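You operate a simulated robot arm through the tools that you are given. There is no shell and no other tool. Be economical: measure what you need, move in short steps, check, and stop when the job is done.

You are at the controls of a simulated two-armed robot. One attempt, no reset.

Task
Open the tubs door, take the red cloth roll marked forty grams and leave it on the shelf of the tubs cupboard and shut the door again. Then carry the teal basket with both arms and set it on the worktop of the grey counter. Then open the brushes drawer, take the brown shoe with the blue tab and leave it in the inside of the brushes drawer and shut the drawer again. Then open the lint comb lid. Do these in the order given. Set down upright: red cloth roll marked forty grams, brown shoe with the blue tab.

Only the result counts: the job must be done as asked and must still hold three seconds after the hand-in. Knocking over, shifting, dropping, spilling or breaking anything else fails it. Lids that push on must go on centred and level and be pressed home; caps that screw on are set level and turned clockwise until they are tight. Flat cloth is picked up by pressing the open fingertips on it (5 to 10 N) and closing them slowly along it; thin cloth reads only 2 to 8 mm in the jaws.

Robot
Two 6-joint arms with two-finger parallel grippers on one trunk, on a base that drives. Base frame: it is fixed to the floor where the robot stands at the start and does not move with it; the origin is under the middle of the robot, x ahead of it, y to its left, z up. Readings come in cm, degrees, newtons and seconds.
The left shoulder is at the start at [-7.7, 17.7, 83.2], the right one opposite. With the tool pointing down near the work surface each hand reaches from about 40 to 72 cm from the robot's upright axis, wherever it stands, measured 20 degrees to its own side. Places, roughly: brown shoe with the blue tab (29x10x11 cm) [-100, -290, 60]; brushes drawer [-10, -120, 80]; inside of the brushes drawer [-10, -130, 70]; lint comb lid [-20, -100, 90]; red cloth roll marked forty grams [75, 25, 100]; shelf of the tubs cupboard [70, 40, 50]; teal basket (42x30x18 cm) [40, -90, 60]; tubs door [50, 10, 50]; worktop of the grey counter [30, 70, 90]. Payload 1.57 kg a hand.
Tool frame (each hand has its own): the origin (TCP) lies between the finger pads and is the grasp point; the fingertips stand 3 cm ahead of it; z points along the fingers, y is the line along which they close. The gripper opens to 8 cm. The fingers are 1.7 cm wide and 1.2 cm thick; the gripper's body (4 by 8.2 cm) begins 8 cm behind the TCP.
Orientation is told as [roll, pitch, yaw] about the base's x, y, z axes, in that order, counted from this pose: with the fingers straight down and closing along the base's y, the tool's x points along the base's -x, its y along +y and its z along -z.

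Tools
- The arms move only by the tool play_rows. It takes "left_steps", "right_steps" or both (then of equal length, played together; a hand with none holds still); each is a list of rows, each a list of 7 numbers: the shift along the tool's x, y, z in cm, then the turn, a rotation vector about the tool's x, y, z in degrees, then the opening in per cent of the stroke, from 0 (shut) to 100 (fully open). In form: [[dx, dy, dz, wx, wy, wz, hand], ...]. A call has 1 to 20 rows; each row is the pose to reach, as a shift and turn from the pose commanded when the call began, along the tool's axes at that moment. Rows are played at 5 a second. More than 5 cm and 8.6 degrees between two rows, or a gripper value outside its range, and nothing of the call is played. Where a pose cannot be reached the arm comes as near as it can. A force on the tool above 40 N (or 10 N above the force at the start of the call, whichever is more), or a blocked arm, ends the call early, and 0.2 s more pass. The fingers move at their own pace (about 7.2 cm/s each) and stop on an object; they squeeze with about 43 N. The grip force told is the motor's: it shows also when the fingers shut on nothing. Time passes only in rows, and 0.2 s behind the last, so rows that repeat a pose let the fingers close. The reply holds the time, the measured pose of the TCP, the force on the tool along the base axes, the opening and the grip force, in the units named above and with some noise, with the torque about the TCP (base axes, N m) and any sound that the robot's microphone picked up.
- Cameras (640 x 400 px; columns grow to the right, rows downward): "scene" is now at [3.17, -0.72, 154.41]; the picture's right is [-0.10, -0.99, 0.00], its down [-0.82, 0.08, -0.57] and it looks along [0.57, -0.06, -0.82] (base axes); focal length 214 px, centre (320, 200). "left" rides on the left gripper at [7.2, 0.6, -12.2] in its tool frame; the picture's right is [-0.09, 1.00, 0.00], its down [-0.84, -0.08, -0.54] and it looks along [-0.54, -0.05, 0.84] (tool axes); focal length 238 px, centre (320, 200). "right" rides on the right gripper at [7.2, -0.7, -12.2] in its tool frame; the picture's right is [0.09, 1.00, 0.00], its down [-0.84, 0.08, -0.54] and it looks along [-0.54, 0.05, 0.84] (tool axes); focal length 238 px, centre (320, 200). There is no depth. A picture from a camera that has moved, and an enlarged one, comes with that camera's place and axes in the base frame and with its lens.
- snapshot(camera): a new picture of that camera. No time passes.
- raise_lower(by): slides the trunk up (or, below 0, down) by that many cm; the arms and the scene camera ride with it, the base frame stays. It gives what a move gives, with no picture.
- roll_base(legs): drives the robot by 1 to 6 legs, each [ahead, left, turn to the left] in cm, cm and degrees, along the robot's own axes; the way and the turn of a leg run together, so that a leg with both is an arc; at most 150 cm and 180 degrees a leg. The arms and the cameras ride along, it lands a little off, and it stops where it bumps. It gives what a move gives.
- head_to(pan, tilt): turns the head with the scene camera to pan (to the left, within 143 degrees either way) and tilt (down, from -29 to 69), counted from straight ahead of the robot. It gives what a move gives.
- zoom(camera, box): a new picture of the part [left, top, right, bottom] of that camera's present view, enlarged. No time passes.
- sign_off(): hands the job in; it is judged then, once.

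Work in short steps. Places have to be worked out from the pictures, the camera data and where the tool is seen: move nearer, look again, correct. Check each grasp and each placing, and mend what went wrong. You have 165 turns and 138 pictures in all, those below and enlarged ones among them. Open the grippers and draw the arms clear of the work before you hand the job in, unless the task says otherwise; then end with one line.

The tools are called as a command line: name --argument value ..., lists and objects as JSON in quotes. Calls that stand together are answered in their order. play_rows: Moves the arms, as the interface text tells. Its arguments: {"type":"object","properties":{"left_steps":{"type":"array","items":{"type":"array","items":{"type":"number"}}},"right_steps":{"type":"array","items":{"type":"array","items":{"type":"number"}}}},"required":[]} The other tools are called the same way: raise_lower (by) slides the trunk up or down; roll_base (legs) drives the base; head_to (pan, tilt) turns the head that bears the scene camera; snapshot (camera) takes a picture; zoom (camera, box) takes an enlarged picture of a part of a camera's view; sign_off () hands the job in.

At the start:

```text
time: 0.0
left_tcp_pos: [40.75, 7.42, 119.11]
left_ee_rot: [-0.1, 0.0, 0.0]
left_wrist_force: [-0.1, 0.0, -0.1]
left_torque: [0.0, 0.0, 0.0]
left_gripper_width: 8.01
left_grasp_force: 0.0
right_tcp_pos: [37.63, -30.35, 118.38]
right_ee_rot: [-0.1, -0.1, 0.0]
right_wrist_force: [-0.3, 0.0, 0.6]
right_torque: [0.02, 0.02, 0.0]
right_gripper_width: 8.0
right_grasp_force: 0.0
trunk travel left (down, up): [-27.5, 5.3]
robot x, y, heading: [0.07, -0.47, -0.1]
head pan, tilt: [-5.8, 55.3]
```

scene: 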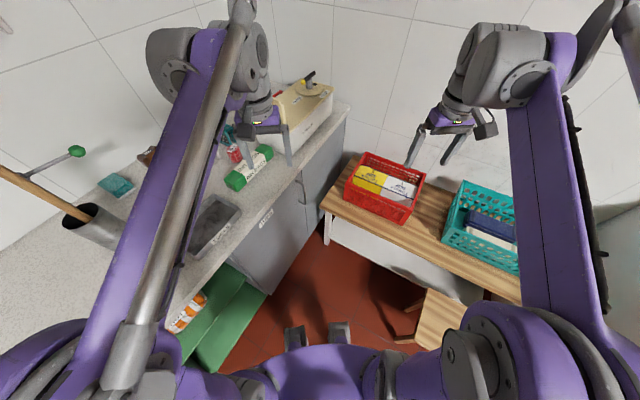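
right: 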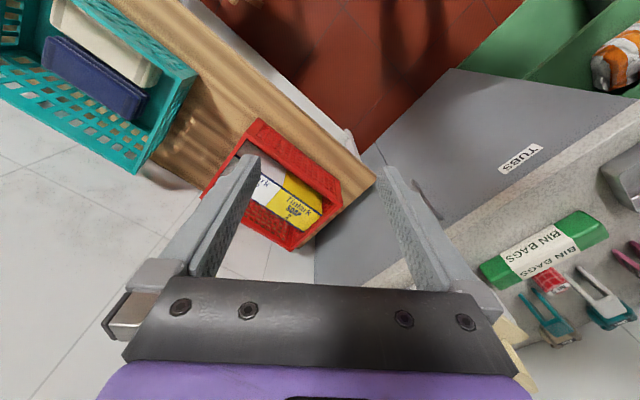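
left: 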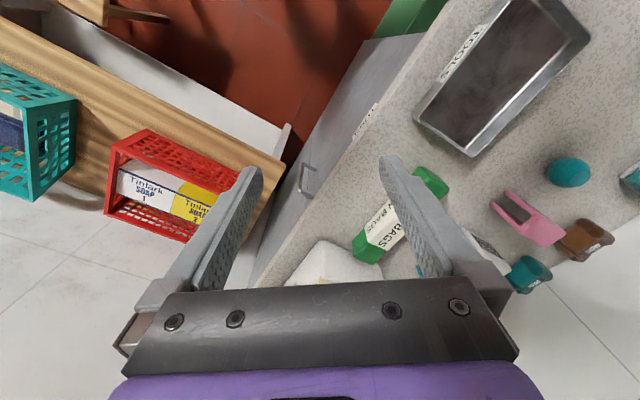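

I begin by looking around: head toward the grey counter on the left, then the rest.

head_to --pan 35 --tilt 40

snapshot --camera "scene"

head_to --pan -60 --tilt 40

snapshot --camera "scene"

head_to --pan -120 --tilt 35

snapshot --camera "scene"

```text
time: 1.1
left_tcp_pos: [40.81, 7.51, 119.12]
left_ee_rot: [0.0, -0.1, 0.0]
left_wrist_force: [-0.3, -0.4, 0.3]
left_torque: [0.01, -0.01, 0.02]
left_gripper_width: 8.0
left_grasp_force: 0.0
right_tcp_pos: [37.56, -30.39, 118.37]
right_ee_rot: [0.0, 0.0, 0.0]
right_wrist_force: [0.2, -0.3, 0.1]
right_torque: [0.03, 0.01, 0.01]
right_gripper_width: 8.01
right_grasp_force: 0.2
trunk travel left (down, up): [-27.5, 5.3]
robot x, y, heading: [0.04, 0.25, 0.2]
head pan, tilt: [35.0, 40.0]
```

```text
134 pictures are left
camera scene: at [2.99, 4.88, 156.51], right [0.57, -0.82, 0.0], down [-0.53, -0.37, -0.77], along [0.63, 0.44, -0.64], focal length 214 px, centre (320, 200)
```

scene: 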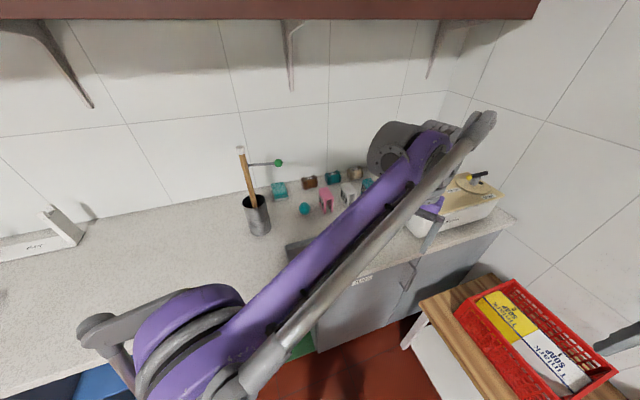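

```text
time: 2.8
left_tcp_pos: [40.68, 7.48, 119.05]
left_ee_rot: [0.0, -0.1, 0.0]
left_wrist_force: [0.3, 0.5, 0.4]
left_torque: [-0.02, 0.0, 0.01]
left_gripper_width: 8.01
left_grasp_force: 0.0
right_tcp_pos: [37.72, -30.53, 118.52]
right_ee_rot: [0.0, 0.0, 0.1]
right_wrist_force: [0.3, -0.7, 0.0]
right_torque: [-0.03, 0.03, 0.02]
right_gripper_width: 8.01
right_grasp_force: 0.0
trunk travel left (down, up): [-27.5, 5.3]
robot x, y, heading: [0.08, 0.36, 0.3]
head pan, tilt: [-60.0, 40.0]
```

```text
133 pictures are left
camera scene: at [0.28, -7.35, 156.52], right [-0.87, -0.5, 0.0], down [-0.32, 0.56, -0.77], along [0.38, -0.66, -0.64], focal length 214 px, centre (320, 200)
```

scene: 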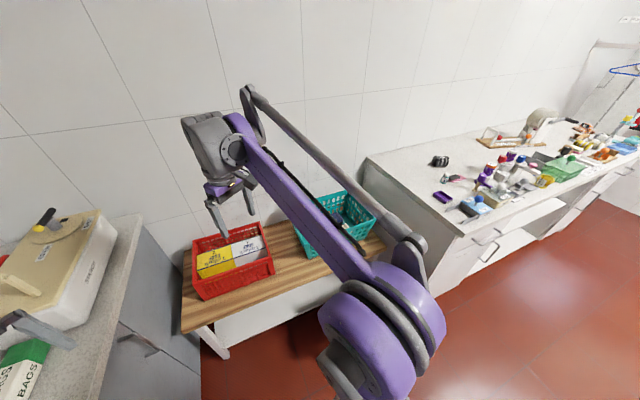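

```text
time: 4.1
left_tcp_pos: [40.75, 7.48, 119.0]
left_ee_rot: [0.0, -0.2, 0.0]
left_wrist_force: [0.1, -0.4, -0.7]
left_torque: [-0.01, 0.0, -0.02]
left_gripper_width: 8.04
left_grasp_force: 0.1
right_tcp_pos: [37.6, -30.48, 118.38]
right_ee_rot: [0.0, 0.0, 0.1]
right_wrist_force: [0.2, 0.4, 0.0]
right_torque: [0.01, -0.02, -0.02]
right_gripper_width: 7.99
right_grasp_force: 0.1
trunk travel left (down, up): [-27.5, 5.3]
robot x, y, heading: [0.05, -0.1, -0.0]
head pan, tilt: [-120.0, 35.0]
```

```text
132 pictures are left
camera scene: at [-8.37, -7.62, 157.27], right [-0.87, 0.5, 0.0], down [0.29, 0.5, -0.82], along [-0.41, -0.71, -0.57], focal length 214 px, centre (320, 200)
```

scene: 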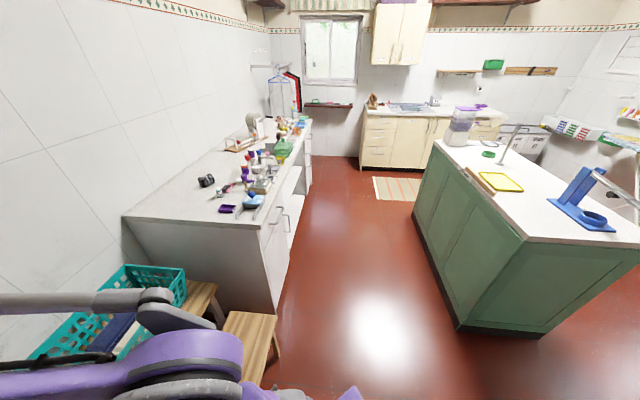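

The counter's front runs about 33° clockwise from base x; I'll turn the robot to face it squarely (heading ~57°) and look.

roll_base --legs '[[-8, 0, 0], [0, 0, 57]]'

head_to --pan -40 --tilt 50

snapshot --camera "scene"

head_to --pan 0 --tilt 55

snapshot --camera "scene"

snapshot --camera "right"

snapshot --camera "left"

```text
time: 7.7
left_tcp_pos: [8.32, 38.12, 118.99]
left_ee_rot: [0.0, -0.1, 56.5]
left_wrist_force: [0.8, -0.2, 0.1]
left_torque: [0.01, 0.02, 0.02]
left_gripper_width: 7.99
left_grasp_force: 0.0
right_tcp_pos: [38.18, 14.59, 118.42]
right_ee_rot: [0.0, 0.0, 56.4]
right_wrist_force: [-0.6, -0.6, 0.1]
right_torque: [0.05, 0.03, -0.02]
right_gripper_width: 7.98
right_grasp_force: 0.0
trunk travel left (down, up): [-27.5, 5.3]
robot x, y, heading: [-8.4, 0.15, 56.6]
head pan, tilt: [-120.0, 35.0]
```

```text
time: 9.2
left_tcp_pos: [8.21, 37.97, 118.92]
left_ee_rot: [0.1, -0.1, 56.6]
left_wrist_force: [0.2, 0.2, -0.2]
left_torque: [0.01, -0.06, 0.01]
left_gripper_width: 8.0
left_grasp_force: 0.1
right_tcp_pos: [38.21, 14.57, 118.43]
right_ee_rot: [0.1, 0.0, 56.4]
right_wrist_force: [-0.3, -0.2, -0.4]
right_torque: [-0.03, 0.02, 0.0]
right_gripper_width: 8.0
right_grasp_force: 0.1
trunk travel left (down, up): [-27.5, 5.3]
robot x, y, heading: [-7.73, 0.28, 56.6]
head pan, tilt: [-40.0, 50.0]
```

```text
131 pictures are left
camera scene: at [-2.73, -1.24, 155.1], right [0.28, -0.96, 0.0], down [-0.73, -0.22, -0.64], along [0.62, 0.18, -0.77], focal length 214 px, centre (320, 200)
```

scene: 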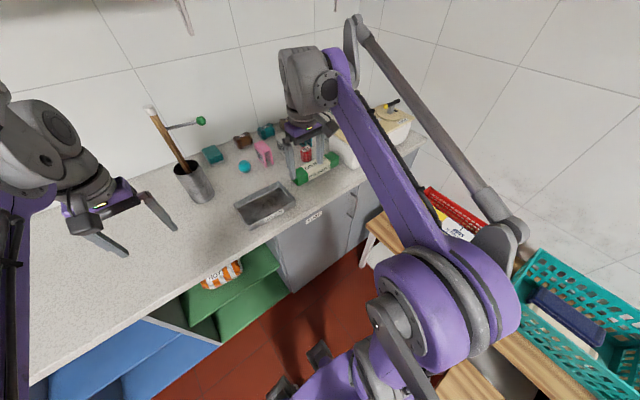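

```text
time: 10.2
left_tcp_pos: [8.35, 38.1, 119.03]
left_ee_rot: [0.0, -0.2, 56.5]
left_wrist_force: [-0.3, -0.3, 0.3]
left_torque: [0.0, 0.01, 0.0]
left_gripper_width: 7.99
left_grasp_force: 0.1
right_tcp_pos: [38.24, 14.61, 118.41]
right_ee_rot: [0.0, 0.0, 56.5]
right_wrist_force: [0.6, -0.3, -0.4]
right_torque: [0.01, -0.01, -0.03]
right_gripper_width: 7.99
right_grasp_force: 0.1
trunk travel left (down, up): [-27.5, 5.3]
robot x, y, heading: [-7.93, -0.03, 56.8]
head pan, tilt: [0.0, 55.0]
```

```text
130 pictures are left
camera scene: at [-6.13, 2.59, 154.45], right [0.83, -0.55, 0.0], down [-0.45, -0.68, -0.57], along [0.32, 0.48, -0.82], focal length 214 px, centre (320, 200)
```

scene: 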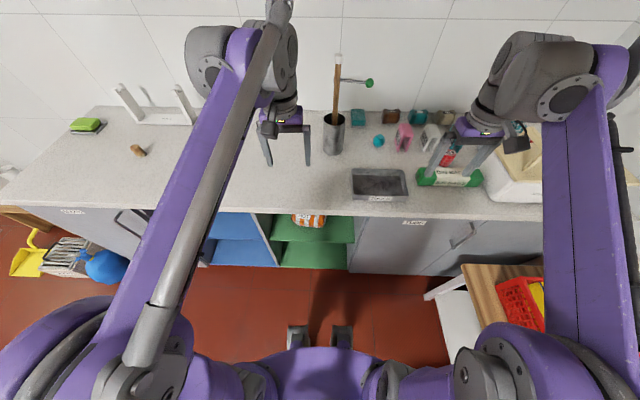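

```text
129 pictures are left
camera right: at [34.67, 8.25, 130.62], right [-0.88, 0.47, 0.0], down [0.4, 0.74, 0.54], along [0.26, 0.48, -0.84], focal length 238 px, centre (320, 200)
```

right: 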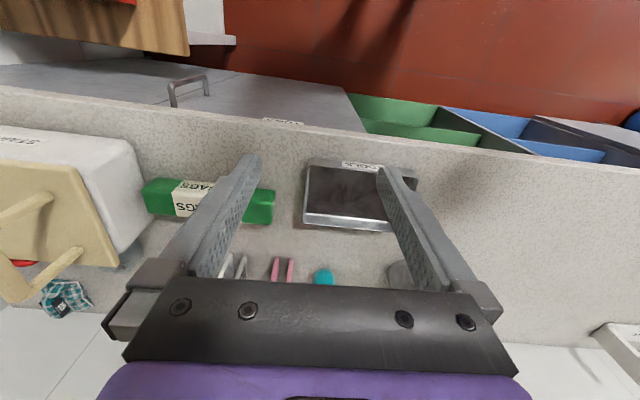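

```text
128 pictures are left
camera left: at [3.74, 32.43, 131.2], right [-0.78, 0.63, 0.0], down [0.53, 0.65, 0.54], along [0.34, 0.42, -0.84], focal length 238 px, centre (320, 200)
```

left: 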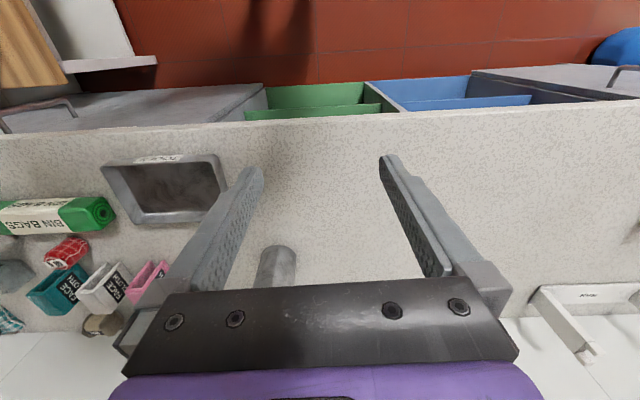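

The red patterned roll lies behind the bin bags; zoom to read its marking and check for twins.

zoom --camera "left" --box '[0, 190, 180, 340]'

zoom --camera "scene" --box '[340, 100, 560, 240]'

```text
2.67 times, centred on (90, 265) of left
camera zoom: at [3.74, 32.43, 131.2], right [-0.78, 0.63, 0.0], down [0.53, 0.65, 0.54], along [0.34, 0.42, -0.84], focal length 636 px, centre (933, 27)
```

zoom: 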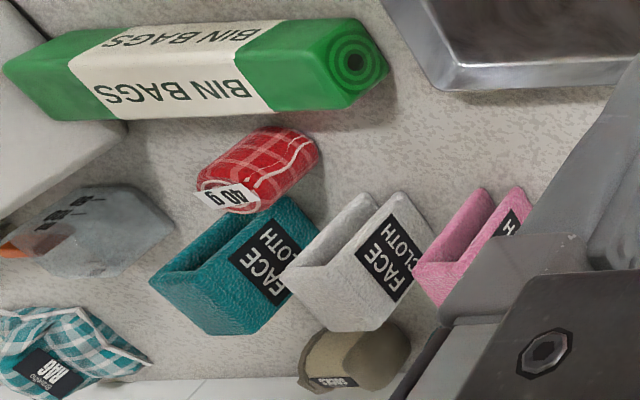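

```text
2.86 times, centred on (450, 170) of scene
camera zoom: at [-6.13, 2.59, 154.45], right [0.83, -0.55, 0.0], down [-0.45, -0.68, -0.57], along [0.32, 0.48, -0.82], focal length 613 px, centre (-51, 286)
```

zoom: 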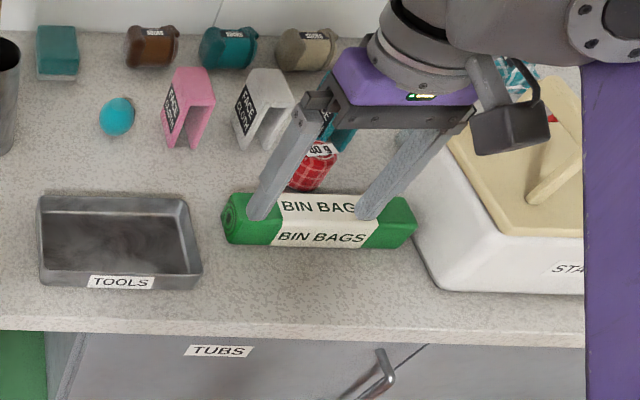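

Roll stands upright at about (72, 27), counter ≈ z 89; the tubs door hinges on its left with the handle on the right. I back off a bit and slide right in front of the door.

roll_base --legs '[[-10, 0, 0], [0, -34, -2]]'

head_to --pan 0 --tilt 55

snapshot --camera "scene"

snapshot --camera "right"

```text
time: 13.2
left_tcp_pos: [17.91, 19.71, 118.98]
left_ee_rot: [0.2, 0.1, 55.9]
left_wrist_force: [0.2, -0.2, -0.1]
left_torque: [0.01, 0.06, -0.02]
left_gripper_width: 8.0
left_grasp_force: 0.1
right_tcp_pos: [47.61, -4.17, 118.43]
right_ee_rot: [0.2, 0.0, 55.7]
right_wrist_force: [0.7, 0.2, 0.0]
right_torque: [-0.01, 0.03, 0.0]
right_gripper_width: 8.03
right_grasp_force: 0.0
trunk travel left (down, up): [-27.5, 5.3]
robot x, y, heading: [0.82, -18.0, 55.5]
head pan, tilt: [0.0, 55.0]
stopped in leg 2: the robot was blocked; the commanded pose is now the measured one
```

```text
time: 13.8
left_tcp_pos: [17.73, 19.8, 118.96]
left_ee_rot: [0.1, 0.0, 55.9]
left_wrist_force: [0.0, 0.5, 0.0]
left_torque: [0.01, -0.01, 0.02]
left_gripper_width: 8.01
left_grasp_force: 0.0
right_tcp_pos: [47.31, -3.97, 118.42]
right_ee_rot: [0.1, -0.1, 55.8]
right_wrist_force: [-0.2, 0.1, 0.4]
right_torque: [0.0, -0.01, 0.0]
right_gripper_width: 7.99
right_grasp_force: 0.0
trunk travel left (down, up): [-27.5, 5.3]
robot x, y, heading: [1.12, -17.97, 55.8]
head pan, tilt: [0.0, 55.0]
```

```text
125 pictures are left
camera scene: at [2.94, -15.41, 154.45], right [0.83, -0.56, 0.0], down [-0.46, -0.68, -0.57], along [0.32, 0.47, -0.82], focal length 214 px, centre (320, 200)
```

scene: 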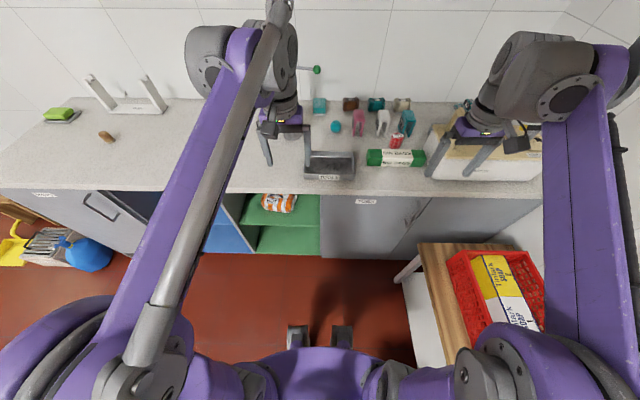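

```text
124 pictures are left
camera right: at [43.78, -10.22, 130.61], right [-0.88, 0.48, 0.0], down [0.41, 0.73, 0.54], along [0.26, 0.48, -0.84], focal length 238 px, centre (320, 200)
```

right: 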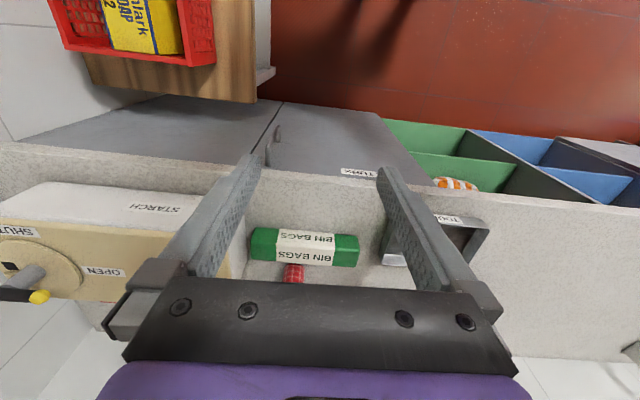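

The base was blocked sideways. I look right and down to see against what.

head_to --pan -75 --tilt 65

snapshot --camera "scene"

head_to --pan -130 --tilt 62

snapshot --camera "scene"

```text
time: 15.3
left_tcp_pos: [17.68, 20.0, 118.92]
left_ee_rot: [0.1, 0.0, 55.8]
left_wrist_force: [0.0, -0.2, 0.3]
left_torque: [-0.01, 0.0, 0.0]
left_gripper_width: 8.01
left_grasp_force: 0.1
right_tcp_pos: [47.4, -3.99, 118.58]
right_ee_rot: [0.0, 0.0, 55.8]
right_wrist_force: [0.2, 0.8, -0.5]
right_torque: [0.01, 0.0, -0.03]
right_gripper_width: 8.02
right_grasp_force: 0.1
trunk travel left (down, up): [-27.5, 5.3]
robot x, y, heading: [0.84, -17.96, 55.6]
head pan, tilt: [-75.0, 65.0]
```

```text
123 pictures are left
camera scene: at [4.57, -23.34, 153.29], right [-0.33, -0.94, 0.0], down [-0.86, 0.3, -0.42], along [0.4, -0.14, -0.91], focal length 214 px, centre (320, 200)
```

scene: 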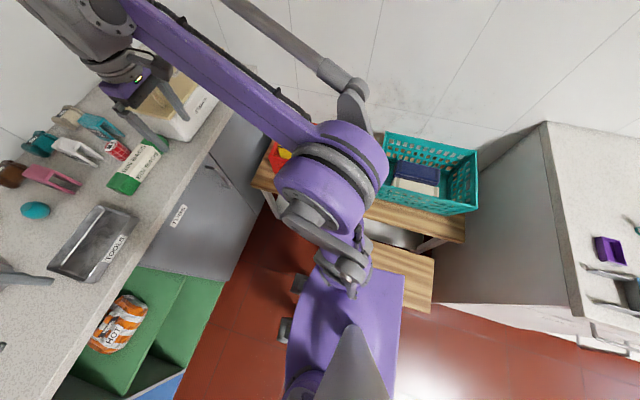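

```text
time: 16.5
left_tcp_pos: [17.79, 20.06, 118.93]
left_ee_rot: [0.1, -0.2, 55.8]
left_wrist_force: [0.7, 0.3, -0.6]
left_torque: [-0.02, -0.02, 0.01]
left_gripper_width: 8.02
left_grasp_force: 0.0
right_tcp_pos: [47.28, -3.97, 118.48]
right_ee_rot: [0.0, 0.1, 55.8]
right_wrist_force: [-0.6, -0.5, 0.3]
right_torque: [-0.02, 0.01, 0.01]
right_gripper_width: 7.97
right_grasp_force: 0.0
trunk travel left (down, up): [-27.5, 5.3]
robot x, y, heading: [1.08, -18.08, 56.2]
head pan, tilt: [-130.0, 62.0]
```

```text
122 pictures are left
camera scene: at [0.59, -27.53, 153.61], right [-0.96, -0.27, 0.0], down [-0.24, 0.85, -0.47], along [0.13, -0.45, -0.88], focal length 214 px, centre (320, 200)
```

scene: 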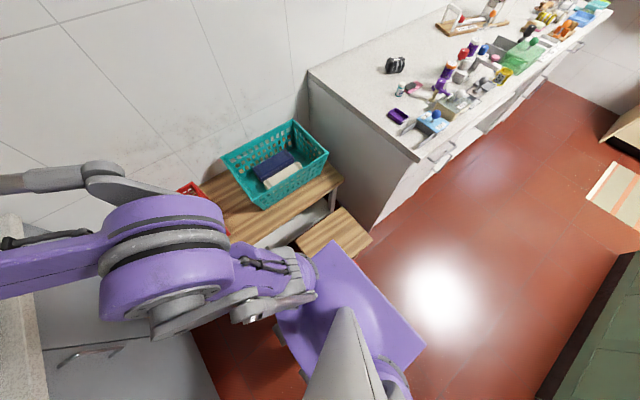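

The base is resting against the stool on its right. The door handle works out at about u 50 along the counter, z 76; I zoom on it for its shape.

zoom --camera "right" --box '[210, 80, 400, 200]'

roll_base --legs '[[0, 3, 0], [-5, 0, 0]]'

head_to --pan -20 --tilt 55

zoom --camera "scene" --box '[220, 120, 480, 300]'

```text
3.33 times, centred on (305, 140) of right
camera zoom: at [43.73, -10.19, 130.62], right [-0.88, 0.48, 0.0], down [0.41, 0.74, 0.54], along [0.26, 0.47, -0.84], focal length 794 px, centre (370, 400)
```

zoom: 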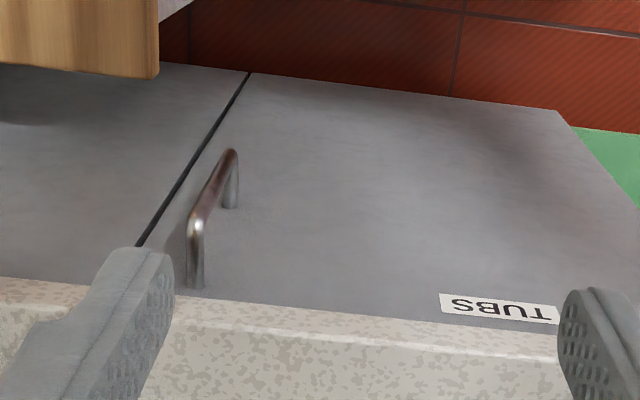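

```text
time: 18.0
left_tcp_pos: [12.48, 17.79, 118.92]
left_ee_rot: [0.1, 0.0, 55.9]
left_wrist_force: [0.1, 0.0, 0.2]
left_torque: [0.02, 0.03, -0.02]
left_gripper_width: 8.0
left_grasp_force: 0.1
right_tcp_pos: [42.11, -6.01, 118.39]
right_ee_rot: [0.0, 0.0, 55.9]
right_wrist_force: [-0.7, -0.6, -0.1]
right_torque: [0.0, -0.01, 0.01]
right_gripper_width: 8.01
right_grasp_force: 0.0
trunk travel left (down, up): [-27.5, 5.3]
robot x, y, heading: [-4.33, -20.19, 55.7]
head pan, tilt: [-130.0, 62.0]
```

```text
time: 19.9
left_tcp_pos: [12.48, 17.78, 118.93]
left_ee_rot: [0.1, -0.1, 56.0]
left_wrist_force: [-0.7, 0.5, -0.9]
left_torque: [0.01, 0.03, 0.01]
left_gripper_width: 7.99
left_grasp_force: 0.0
right_tcp_pos: [42.14, -6.19, 118.45]
right_ee_rot: [-0.1, 0.0, 55.7]
right_wrist_force: [-0.7, 0.2, -0.4]
right_torque: [0.0, -0.03, -0.01]
right_gripper_width: 8.01
right_grasp_force: 0.0
trunk travel left (down, up): [-27.5, 5.3]
robot x, y, heading: [-4.23, -20.17, 55.9]
head pan, tilt: [-20.0, 55.0]
```

```text
2.22 times, centred on (350, 210) of scene
camera zoom: at [-0.53, -19.36, 154.45], right [0.58, -0.81, 0.0], down [-0.67, -0.48, -0.57], along [0.47, 0.33, -0.82], focal length 477 px, centre (253, 178)
```

zoom: 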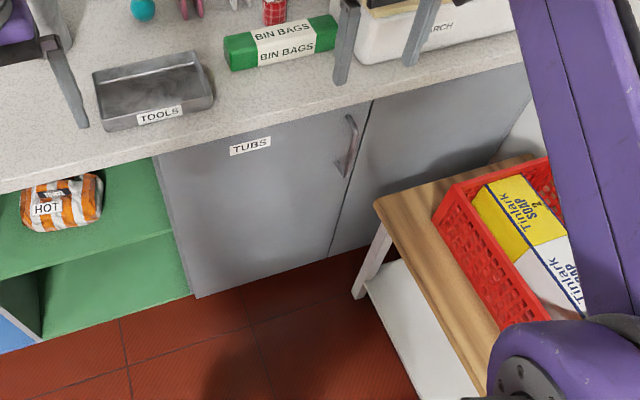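

Bar handle is vertical at about (62.6, 0.6), z 65–82. I bring the right hand in front of it with the tool level, pointing at the counter.

play_rows --right_steps '[[0, -1.1, 4, 0, -8.2, 0, 100], [0, -2.2, 8, 0, -16.4, 0, 100], [0, -3.3, 12, 0, -24.5, 0, 100], [0, -4.4, 16, 0, -32.7, 0, 100], [0, -5.5, 20, 0, -40.9, 0, 100], [0, -6.6, 24, 0, -49.1, 0, 100], [0, -7.7, 28, 0, -57.3, 0, 100], [0, -8.8, 32, 0, -65.5, 0, 100], [0, -9.9, 36, 0, -73.6, 0, 100], [0, -11, 40, 0, -81.8, 0, 100], [0, -12, 44, 0, -90, 0, 100], [0, -12, 44, 0, -90, 0, 100]]'

snapshot --camera "scene"

snapshot --camera "right"

```text
time: 22.5
left_tcp_pos: [12.24, 17.78, 119.09]
left_ee_rot: [0.0, -0.1, 55.9]
left_wrist_force: [0.2, 0.3, 0.3]
left_torque: [-0.04, -0.02, -0.01]
left_gripper_width: 8.0
left_grasp_force: 0.1
right_tcp_pos: [64.56, -9.88, 81.35]
right_ee_rot: [-148.7, -89.9, -155.6]
right_wrist_force: [0.0, 0.2, -0.2]
right_torque: [0.02, 0.02, -0.04]
right_gripper_width: 8.02
right_grasp_force: 0.0
right hand out of reach, approached as far as the arm can: row 8, 9, 10, 11, 12
trunk travel left (down, up): [-27.5, 5.3]
robot x, y, heading: [-3.99, -20.3, 55.8]
head pan, tilt: [-20.0, 55.0]
```

```text
119 pictures are left
camera scene: at [-0.74, -19.29, 154.46], right [0.58, -0.81, 0.0], down [-0.66, -0.48, -0.57], along [0.47, 0.33, -0.82], focal length 214 px, centre (320, 200)
```

scene: 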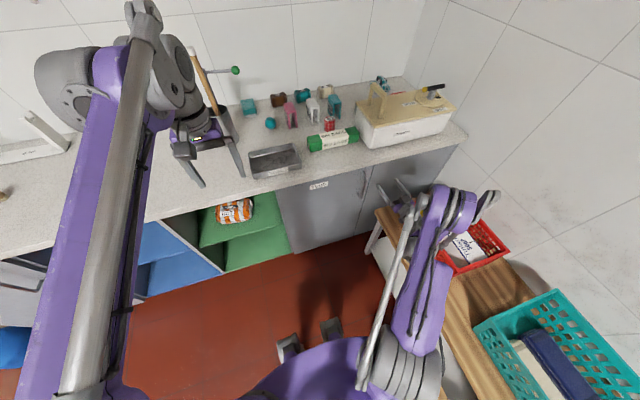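

```text
118 pictures are left
camera right: at [58.07, -20.34, 74.11], right [-0.82, 0.56, -0.09], down [-0.37, -0.41, 0.84], along [0.43, 0.72, 0.54], focal length 238 px, centre (320, 200)
```

right: 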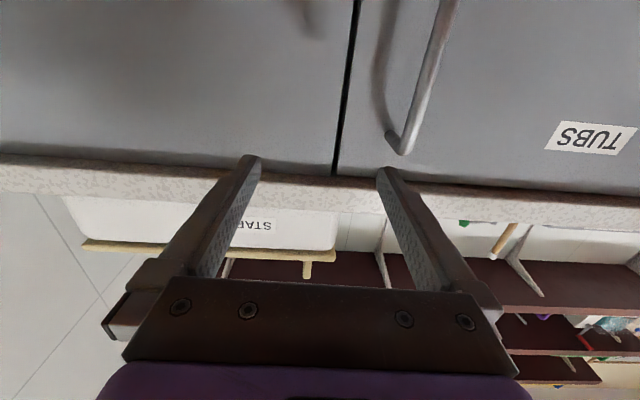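

Level now, at z 81 and ~7.5 cm right of the handle. Shift left first, then lower the trunk 8 cm and check.

play_rows --right_steps '[[0, 3.8, -2, 0, 0, 0, 100], [0, 7.5, -2, 0, 0, 0, 100], [0, 7.5, -2, 0, 0, 0, 100]]'

raise_lower --by -8

snapshot --camera "right"

```text
time: 23.3
left_tcp_pos: [12.55, 17.61, 119.03]
left_ee_rot: [0.1, -0.1, 55.9]
left_wrist_force: [0.2, -0.2, 0.3]
left_torque: [0.02, 0.03, -0.04]
left_gripper_width: 7.99
left_grasp_force: 0.1
right_tcp_pos: [61.93, -5.9, 84.08]
right_ee_rot: [80.0, -90.0, -24.1]
right_wrist_force: [0.0, 0.6, -0.3]
right_torque: [0.0, -0.02, -0.01]
right_gripper_width: 7.99
right_grasp_force: 0.1
right hand out of reach, approached as far as the arm can: row 1, 2, 3
trunk travel left (down, up): [-27.5, 5.3]
robot x, y, heading: [-4.09, -19.79, 55.8]
head pan, tilt: [-20.0, 55.0]
```

```text
time: 24.4
left_tcp_pos: [12.46, 17.68, 111.02]
left_ee_rot: [0.1, 0.0, 55.9]
left_wrist_force: [0.7, 0.0, 0.0]
left_torque: [-0.03, 0.03, 0.04]
left_gripper_width: 8.01
left_grasp_force: 0.0
right_tcp_pos: [62.2, -6.04, 76.15]
right_ee_rot: [142.6, -89.9, -86.7]
right_wrist_force: [-0.6, 0.7, -0.5]
right_torque: [-0.02, 0.0, -0.01]
right_gripper_width: 8.02
right_grasp_force: 0.1
trunk travel left (down, up): [-19.5, 13.3]
robot x, y, heading: [-3.81, -19.85, 55.9]
head pan, tilt: [-20.0, 55.0]
```

```text
117 pictures are left
camera right: at [55.75, -16.4, 68.79], right [-0.82, 0.56, -0.09], down [-0.37, -0.41, 0.84], along [0.43, 0.72, 0.54], focal length 238 px, centre (320, 200)
```

right: 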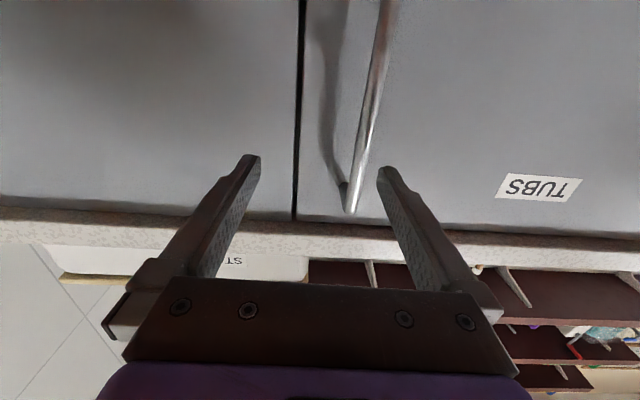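

Bar top lies between the fingers slightly left of centre. Small test step: 2 cm left, 2 cm ahead.

play_rows --right_steps '[[0, 2, 2, 0, 0, 0, 100], [0, 2, 2, 0, 0, 0, 100]]'

snapshot --camera "right"

```text
time: 25.0
left_tcp_pos: [12.55, 17.66, 110.99]
left_ee_rot: [0.0, -0.1, 55.9]
left_wrist_force: [0.4, 0.1, 0.3]
left_torque: [0.0, 0.02, 0.0]
left_gripper_width: 8.0
left_grasp_force: 0.0
right_tcp_pos: [61.5, -3.16, 76.07]
right_ee_rot: [136.2, -89.9, -80.4]
right_wrist_force: [0.3, 0.5, -0.5]
right_torque: [0.0, 0.0, -0.02]
right_gripper_width: 8.0
right_grasp_force: 0.0
trunk travel left (down, up): [-19.5, 13.3]
robot x, y, heading: [-4.02, -20.1, 55.9]
head pan, tilt: [-20.0, 55.0]
```

```text
116 pictures are left
camera right: at [55.11, -13.6, 68.86], right [-0.82, 0.56, -0.09], down [-0.37, -0.41, 0.84], along [0.43, 0.72, 0.54], focal length 238 px, centre (320, 200)
```

right: 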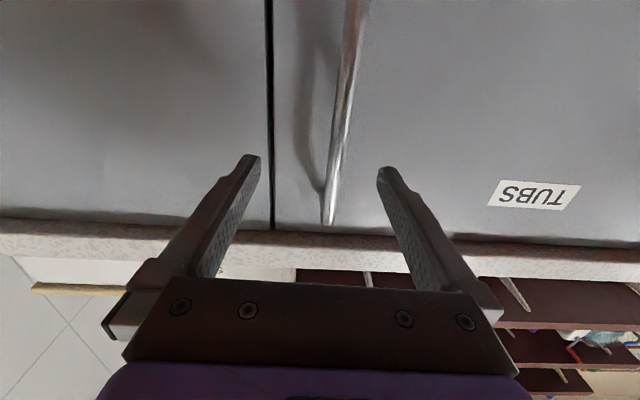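

Advance 3 cm further, slightly left and lower, then look before closing.

play_rows --right_steps '[[1, 0.7, 1.5, 0, 0, 0, 100], [1.5, 0.7, 3, 0, 0, 0, 100], [1.5, 0.7, 3, 0, 0, 0, 100]]'

snapshot --camera "right"

```text
time: 25.8
left_tcp_pos: [12.56, 17.77, 111.07]
left_ee_rot: [0.1, -0.1, 55.9]
left_wrist_force: [-1.3, 0.6, -0.6]
left_torque: [-0.03, 0.0, 0.02]
left_gripper_width: 7.99
left_grasp_force: 0.1
right_tcp_pos: [62.57, -0.31, 74.51]
right_ee_rot: [129.6, -90.0, -73.8]
right_wrist_force: [-0.4, 0.6, 0.3]
right_torque: [0.0, -0.02, 0.01]
right_gripper_width: 8.01
right_grasp_force: 0.0
trunk travel left (down, up): [-19.5, 13.3]
robot x, y, heading: [-4.51, -20.12, 55.5]
head pan, tilt: [-20.0, 55.0]
```

```text
115 pictures are left
camera right: at [56.22, -10.63, 67.34], right [-0.82, 0.56, -0.09], down [-0.37, -0.41, 0.84], along [0.43, 0.72, 0.54], focal length 238 px, centre (320, 200)
```

right: 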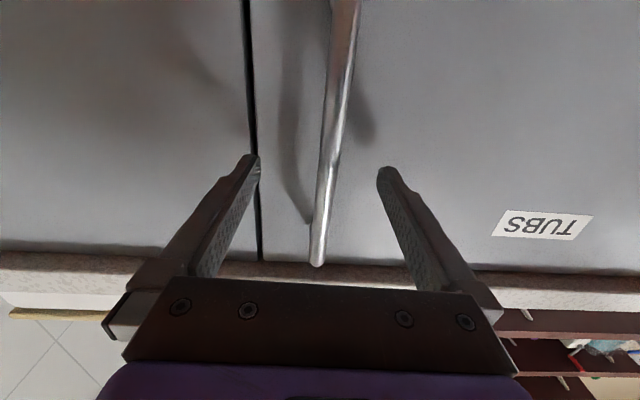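

Bar is centred between the fingers; close on it.

play_rows --right_steps '[[0, 0, 0.5, 0, 0, 0, 60], [0, 0, 0.5, 0, 0, 0, 0], [0, 0, 0.5, 0, 0, 0, 0], [0, 0, 0.5, 0, 0, 0, 0], [0, 0, 0.5, 0, 0, 0, 0]]'

```text
time: 27.0
left_tcp_pos: [12.22, 17.84, 110.93]
left_ee_rot: [-0.1, 0.0, 55.9]
left_wrist_force: [0.0, -0.1, 0.4]
left_torque: [-0.03, 0.0, -0.02]
left_gripper_width: 7.98
left_grasp_force: 0.2
right_tcp_pos: [62.73, 0.36, 74.65]
right_ee_rot: [-99.8, -90.0, 156.1]
right_wrist_force: [-34.9, 9.3, -16.8]
right_torque: [0.39, -0.21, 0.02]
right_gripper_width: 1.17
right_grasp_force: 28.7
trunk travel left (down, up): [-19.5, 13.3]
robot x, y, heading: [-4.55, -20.1, 55.6]
head pan, tilt: [-20.0, 55.0]
```

Handle gripped (1.2 cm). Pull the door along its arc to about 21°, turning the hand part-way with it.

play_rows --right_steps '[[0, 0.8, -2.4, 2, 0, 0, 0], [0, 1.2, -4.9, 4, 0, 0, 0], [0, 1.8, -7.3, 6, 0, 0, 0], [0, 2.5, -9.6, 8, 0, 0, 0], [0, 3.4, -11.9, 10, 0, 0, 0], [0, 4.4, -14.15, 12, 0, 0, 0], [0, 4.4, -14.15, 12, 0, 0, 0]]'

snapshot --camera "scene"

```text
time: 27.9
left_tcp_pos: [12.5, 17.77, 111.01]
left_ee_rot: [0.0, 0.0, 56.0]
left_wrist_force: [0.3, -0.5, -0.1]
left_torque: [0.01, -0.01, -0.04]
left_gripper_width: 8.0
left_grasp_force: 0.0
right_tcp_pos: [58.75, -3.37, 75.75]
right_ee_rot: [-94.1, -89.8, 144.9]
right_wrist_force: [-6.6, 8.7, -14.8]
right_torque: [-0.52, 0.28, 0.01]
right_gripper_width: 1.19
right_grasp_force: 29.4
right hand out of reach, approached as far as the arm can: row 3, 4
trunk travel left (down, up): [-19.5, 13.3]
robot x, y, heading: [-4.26, -19.99, 55.9]
head pan, tilt: [-20.0, 55.0]
stopped in row 4 (right hand): the force on the tool passed its limit at 71 N (the readings are from after the stop); the commanded pose is now the measured one
```

```text
114 pictures are left
camera scene: at [-0.28, -19.13, 146.32], right [0.59, -0.81, 0.0], down [-0.66, -0.48, -0.57], along [0.46, 0.34, -0.82], focal length 214 px, centre (320, 200)
```

scene: 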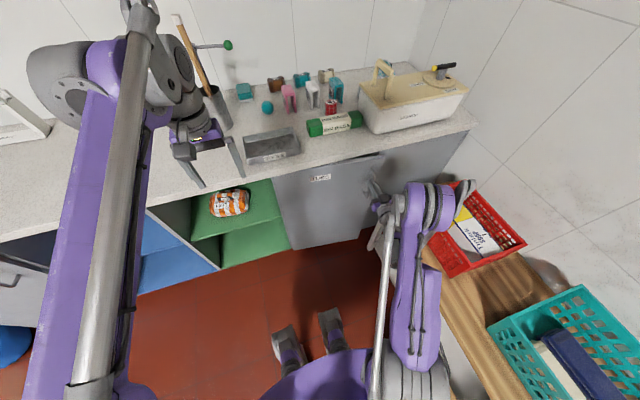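

Pulling back runs into the arm's near limit, so I back the base up along the arc with the handle held.

roll_base --legs '[[-4.9, 1.4, 0], [-4.4, 2.1, 0], [-4, 2.8, 0]]'

snapshot --camera "scene"

```text
time: 29.4
left_tcp_pos: [4.98, 12.47, 110.97]
left_ee_rot: [-0.1, -0.1, 56.1]
left_wrist_force: [-0.1, 0.7, 0.0]
left_torque: [-0.01, 0.0, -0.04]
left_gripper_width: 8.01
left_grasp_force: 0.0
right_tcp_pos: [51.31, -8.53, 75.84]
right_ee_rot: [-148.9, -89.9, -160.2]
right_wrist_force: [-1.6, 2.2, 7.1]
right_torque: [0.23, -0.26, 0.18]
right_gripper_width: 1.16
right_grasp_force: 29.0
trunk travel left (down, up): [-19.5, 13.3]
robot x, y, heading: [-11.78, -25.21, 56.1]
head pan, tilt: [-20.0, 55.0]
stopped in leg 2: the force on the tool passed its limit at 50 N (the readings are from after the stop); the commanded pose is now the measured one
```

```text
113 pictures are left
camera scene: at [-7.89, -24.4, 146.32], right [0.59, -0.81, 0.0], down [-0.66, -0.48, -0.57], along [0.47, 0.34, -0.82], focal length 214 px, centre (320, 200)
```

scene: 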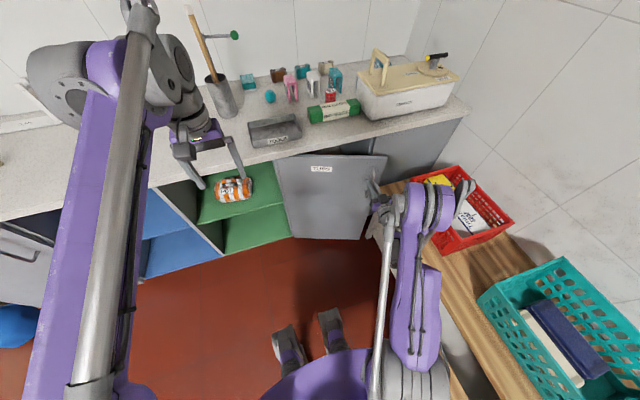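

Door is ~20° open. Pull on a little more, in smaller legs.

roll_base --legs '[[-3.4, 2.0, 0], [-3.3, 2.4, 0], [-3.1, 2.7, 0]]'

roll_base --legs '[[-2.9, 3.0, 0], [-2.7, 3.2, 0]]'

snapshot --camera "scene"

```text
time: 31.3
left_tcp_pos: [-6.45, 8.43, 111.02]
left_ee_rot: [-0.1, 0.0, 56.0]
left_wrist_force: [-0.1, 0.1, 0.5]
left_torque: [-0.01, -0.03, 0.03]
left_gripper_width: 7.98
left_grasp_force: 0.1
right_tcp_pos: [39.87, -12.55, 75.91]
right_ee_rot: [-103.6, -89.9, 154.5]
right_wrist_force: [-0.4, 10.4, -0.4]
right_torque: [0.41, -0.14, -0.04]
right_gripper_width: 1.17
right_grasp_force: 28.8
trunk travel left (down, up): [-19.5, 13.3]
robot x, y, heading: [-22.82, -29.41, 55.9]
head pan, tilt: [-20.0, 55.0]
```

```text
time: 32.8
left_tcp_pos: [-14.53, 7.49, 111.0]
left_ee_rot: [0.1, 0.0, 56.2]
left_wrist_force: [-0.3, 0.6, 0.0]
left_torque: [0.02, -0.03, 0.03]
left_gripper_width: 8.01
left_grasp_force: 0.0
right_tcp_pos: [31.86, -13.23, 75.85]
right_ee_rot: [-88.7, -89.9, 139.8]
right_wrist_force: [0.5, 17.4, -5.1]
right_torque: [0.53, -0.3, 0.03]
right_gripper_width: 1.17
right_grasp_force: 28.7
trunk travel left (down, up): [-19.5, 13.3]
robot x, y, heading: [-31.15, -30.52, 56.1]
head pan, tilt: [-20.0, 55.0]
```

```text
112 pictures are left
camera scene: at [-27.22, -29.28, 146.32], right [0.59, -0.81, 0.0], down [-0.66, -0.48, -0.57], along [0.46, 0.34, -0.82], focal length 214 px, centre (320, 200)
```

scene: 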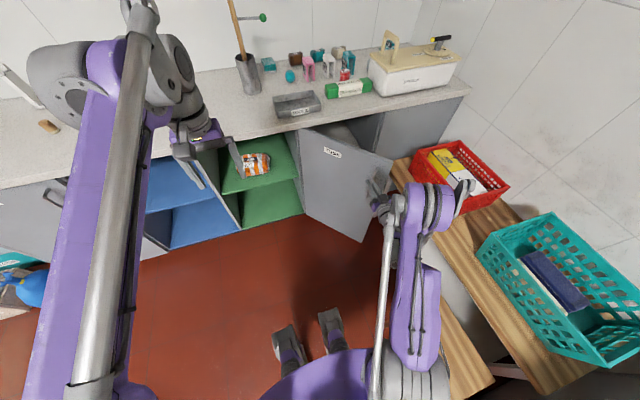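

It works well; the fit gives the hinge at u 13.5, v 39.5, handle radius 38.4, door now ~52° open. Continue the arc to ~84°.

roll_base --legs '[[-2.5, 4.7, 0], [-1.8, 5.0, 0], [-1.1, 5.3, 0], [-0.4, 5.3, 0]]'

snapshot --camera "scene"

```text
time: 36.1
left_tcp_pos: [-34.47, 13.58, 110.95]
left_ee_rot: [0.0, -0.1, 56.2]
left_wrist_force: [0.2, -0.3, 0.1]
left_torque: [-0.02, 0.0, -0.03]
left_gripper_width: 7.98
left_grasp_force: 0.1
right_tcp_pos: [12.02, -7.03, 75.97]
right_ee_rot: [166.4, -89.8, -115.0]
right_wrist_force: [-7.4, -14.1, 0.4]
right_torque: [0.52, -0.36, -0.01]
right_gripper_width: 1.16
right_grasp_force: 29.0
trunk travel left (down, up): [-19.5, 13.3]
robot x, y, heading: [-50.55, -24.48, 56.3]
head pan, tilt: [-20.0, 55.0]
```

```text
111 pictures are left
camera scene: at [-47.16, -23.37, 146.33], right [0.59, -0.81, 0.0], down [-0.66, -0.48, -0.57], along [0.46, 0.34, -0.82], focal length 214 px, centre (320, 200)
```

scene: 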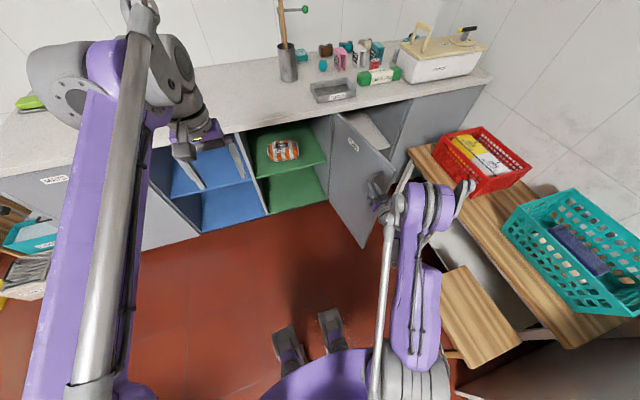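

Door at ~85°. Try on past 90° to see how far it goes.

roll_base --legs '[[0.4, 5.3, 0], [1.1, 5.3, 0], [1.8, 5.0, 0]]'

snapshot --camera "scene"

```text
time: 38.7
left_tcp_pos: [-44.88, 24.18, 110.98]
left_ee_rot: [0.1, 0.0, 56.2]
left_wrist_force: [0.0, 0.5, -0.4]
left_torque: [-0.03, -0.02, -0.02]
left_gripper_width: 7.97
left_grasp_force: 0.0
right_tcp_pos: [1.91, 2.84, 75.97]
right_ee_rot: [127.1, -89.9, -77.0]
right_wrist_force: [-3.3, -1.0, 8.6]
right_torque: [-0.54, 0.32, 0.13]
right_gripper_width: 1.16
right_grasp_force: 28.5
trunk travel left (down, up): [-19.5, 13.3]
robot x, y, heading: [-61.33, -13.87, 55.8]
head pan, tilt: [-20.0, 55.0]
stopped in leg 3: the force on the tool passed its limit at 47 N (the readings are from after the stop); the commanded pose is now the measured one
```

```text
110 pictures are left
camera scene: at [-57.69, -12.67, 146.32], right [0.59, -0.81, 0.0], down [-0.66, -0.48, -0.57], along [0.46, 0.34, -0.82], focal length 214 px, centre (320, 200)
```

scene: 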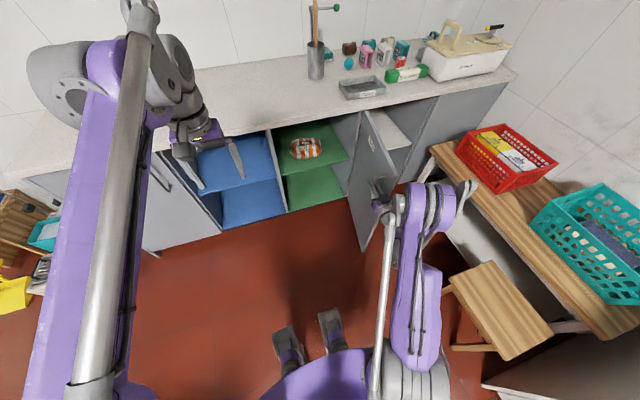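

Door at ~104°, stopped by force. I release the handle, back off, and swing round to the inner side to push it further open with the side of the hand.

play_rows --right_steps '[[0, 0, 0, 0, 0, 0, 40], [0, 0, 0, 0, 0, 0, 40]]'

roll_base --legs '[[-15, 0, 0], [0, -20, 0]]'

snapshot --camera "scene"

```text
time: 39.3
left_tcp_pos: [-44.97, 24.18, 110.83]
left_ee_rot: [0.0, -0.1, 56.2]
left_wrist_force: [-0.6, 0.2, 0.8]
left_torque: [0.06, 0.01, -0.02]
left_gripper_width: 7.99
left_grasp_force: 0.1
right_tcp_pos: [1.93, 2.91, 75.8]
right_ee_rot: [98.4, -89.9, -48.1]
right_wrist_force: [-0.5, -0.5, 0.3]
right_torque: [0.03, 0.02, 0.02]
right_gripper_width: 3.21
right_grasp_force: 0.0
trunk travel left (down, up): [-19.5, 13.3]
robot x, y, heading: [-61.27, -13.74, 56.0]
head pan, tilt: [-20.0, 55.0]
```

```text
time: 42.7
left_tcp_pos: [-37.14, 0.24, 110.89]
left_ee_rot: [0.0, 0.0, 56.0]
left_wrist_force: [-0.3, -0.1, -0.1]
left_torque: [0.0, 0.03, -0.02]
left_gripper_width: 7.99
left_grasp_force: 0.2
right_tcp_pos: [9.6, -21.11, 75.83]
right_ee_rot: [98.2, -89.8, -48.3]
right_wrist_force: [-0.5, -0.2, -0.2]
right_torque: [0.01, 0.0, 0.01]
right_gripper_width: 3.23
right_grasp_force: 0.0
trunk travel left (down, up): [-19.5, 13.3]
robot x, y, heading: [-53.62, -37.95, 55.7]
head pan, tilt: [-20.0, 55.0]
```

```text
109 pictures are left
camera scene: at [-49.86, -36.49, 146.32], right [0.59, -0.81, 0.0], down [-0.66, -0.48, -0.57], along [0.46, 0.34, -0.82], focal length 214 px, centre (320, 200)
```

scene: 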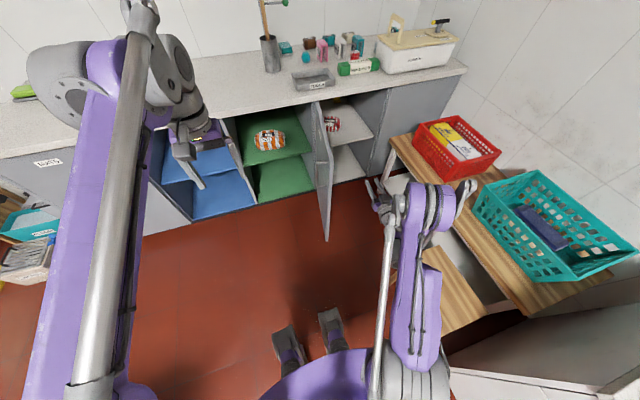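

Door stays put. Now go in beside its inner face and push left in steps.

roll_base --legs '[[20, 0, 0], [2, 12, 0], [3, 6, 0], [3, 6, 0]]'

snapshot --camera "scene"

```text
time: 45.4
left_tcp_pos: [-33.05, 23.22, 111.09]
left_ee_rot: [0.0, 0.0, 56.0]
left_wrist_force: [0.5, 0.0, -0.9]
left_torque: [0.01, 0.01, -0.02]
left_gripper_width: 7.99
left_grasp_force: 0.1
right_tcp_pos: [14.28, 1.26, 75.87]
right_ee_rot: [75.3, -89.8, -26.3]
right_wrist_force: [-0.2, 0.2, -0.2]
right_torque: [-0.02, -0.01, 0.03]
right_gripper_width: 3.23
right_grasp_force: 0.2
trunk travel left (down, up): [-19.5, 13.3]
robot x, y, heading: [-49.73, -14.19, 55.6]
head pan, tilt: [-20.0, 55.0]
stopped in leg 2: the robot was blocked; the commanded pose is now the measured one
```

```text
108 pictures are left
camera scene: at [-45.9, -13.52, 146.32], right [0.59, -0.81, 0.0], down [-0.66, -0.48, -0.57], along [0.47, 0.34, -0.82], focal length 214 px, centre (320, 200)
```

scene: 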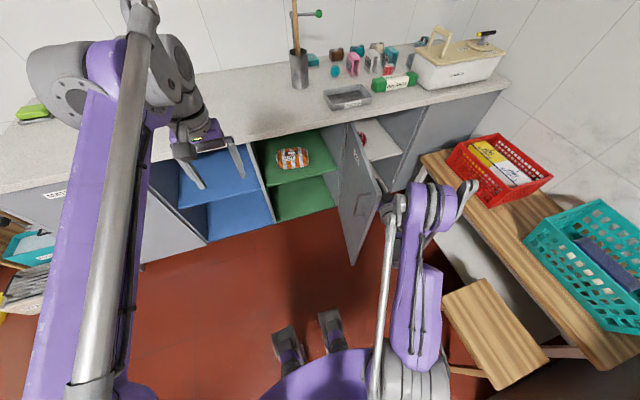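

The door's stop seems to be ~104°, so I work from in front of it. With the tool pitched forward the right arm should reach both roll and shelf from just right of the open door. Back out, slide right, go forward, raising the trunk.

roll_base --legs '[[0, -3, 0], [-12, 0, 0], [0, -37, 0], [28, 0, 0]]'

raise_lower --by 13

snapshot --camera "scene"

```text
time: 50.0
left_tcp_pos: [-9.93, -6.39, 111.0]
left_ee_rot: [0.0, 0.0, 56.7]
left_wrist_force: [-0.7, 0.3, 0.7]
left_torque: [-0.02, 0.0, 0.0]
left_gripper_width: 7.97
left_grasp_force: 0.0
right_tcp_pos: [37.55, -27.87, 75.77]
right_ee_rot: [75.5, -89.7, -25.9]
right_wrist_force: [0.8, -0.1, -0.9]
right_torque: [-0.01, 0.01, 0.03]
right_gripper_width: 3.21
right_grasp_force: 0.0
trunk travel left (down, up): [-19.5, 13.3]
robot x, y, heading: [-26.55, -44.23, 56.8]
head pan, tilt: [-20.0, 55.0]
stopped in leg 3: the robot was blocked; the commanded pose is now the measured one
```

```text
time: 51.6
left_tcp_pos: [-10.06, -6.31, 123.99]
left_ee_rot: [0.0, 0.0, 56.6]
left_wrist_force: [0.0, 0.1, 0.0]
left_torque: [0.0, -0.03, -0.01]
left_gripper_width: 8.01
left_grasp_force: 0.0
right_tcp_pos: [41.14, -22.46, 95.48]
right_ee_rot: [171.8, -84.0, -121.9]
right_wrist_force: [-0.5, -0.2, 0.3]
right_torque: [-0.01, -0.01, 0.01]
right_gripper_width: 3.2
right_grasp_force: 0.0
trunk travel left (down, up): [-32.5, 0.3]
robot x, y, heading: [-26.25, -44.25, 56.5]
head pan, tilt: [-20.0, 55.0]
```

```text
107 pictures are left
camera scene: at [-22.67, -43.81, 159.73], right [0.59, -0.8, 0.0], down [-0.66, -0.49, -0.57], along [0.46, 0.34, -0.82], focal length 214 px, centre (320, 200)
```

scene: 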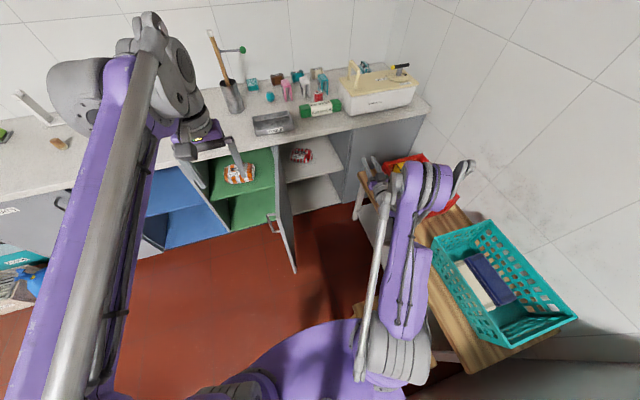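

Touching the stool again; move off left, go forward, then right a few cm.

roll_base --legs '[[0, 3, 0], [32, 0, -1], [0, -7, 0]]'

head_to --pan -25 --tilt 45

snapshot --camera "scene"

```text
time: 55.1
left_tcp_pos: [11.68, 16.54, 124.01]
left_ee_rot: [0.0, 0.1, 55.0]
left_wrist_force: [0.1, 0.8, -0.4]
left_torque: [0.04, -0.02, -0.01]
left_gripper_width: 8.0
left_grasp_force: 0.0
right_tcp_pos: [62.26, -1.2, 95.49]
right_ee_rot: [172.0, -84.0, -123.6]
right_wrist_force: [-0.8, -0.1, 0.1]
right_torque: [0.0, 0.0, -0.01]
right_gripper_width: 3.22
right_grasp_force: 0.0
trunk travel left (down, up): [-32.5, 0.3]
robot x, y, heading: [-5.7, -21.39, 54.7]
head pan, tilt: [-20.0, 55.0]
```

```text
time: 55.9
left_tcp_pos: [11.86, 16.43, 123.96]
left_ee_rot: [-0.1, 0.0, 55.0]
left_wrist_force: [-1.3, 0.1, 0.3]
left_torque: [0.0, 0.0, 0.01]
left_gripper_width: 8.01
left_grasp_force: 0.1
right_tcp_pos: [62.31, -1.32, 95.33]
right_ee_rot: [171.7, -84.1, -123.6]
right_wrist_force: [-0.2, -0.4, 0.7]
right_torque: [0.0, 0.01, -0.01]
right_gripper_width: 3.21
right_grasp_force: 0.1
trunk travel left (down, up): [-32.5, 0.3]
robot x, y, heading: [-5.91, -21.13, 54.9]
head pan, tilt: [-25.0, 45.0]
```

```text
106 pictures are left
camera scene: at [-0.82, -20.75, 161.08], right [0.5, -0.87, 0.0], down [-0.61, -0.35, -0.71], along [0.61, 0.35, -0.71], focal length 214 px, centre (320, 200)
```

scene: 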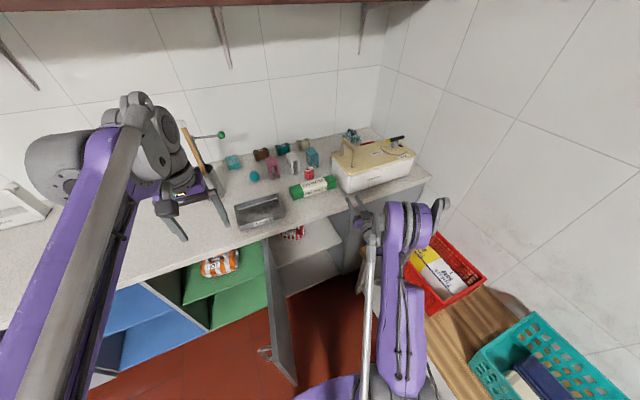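

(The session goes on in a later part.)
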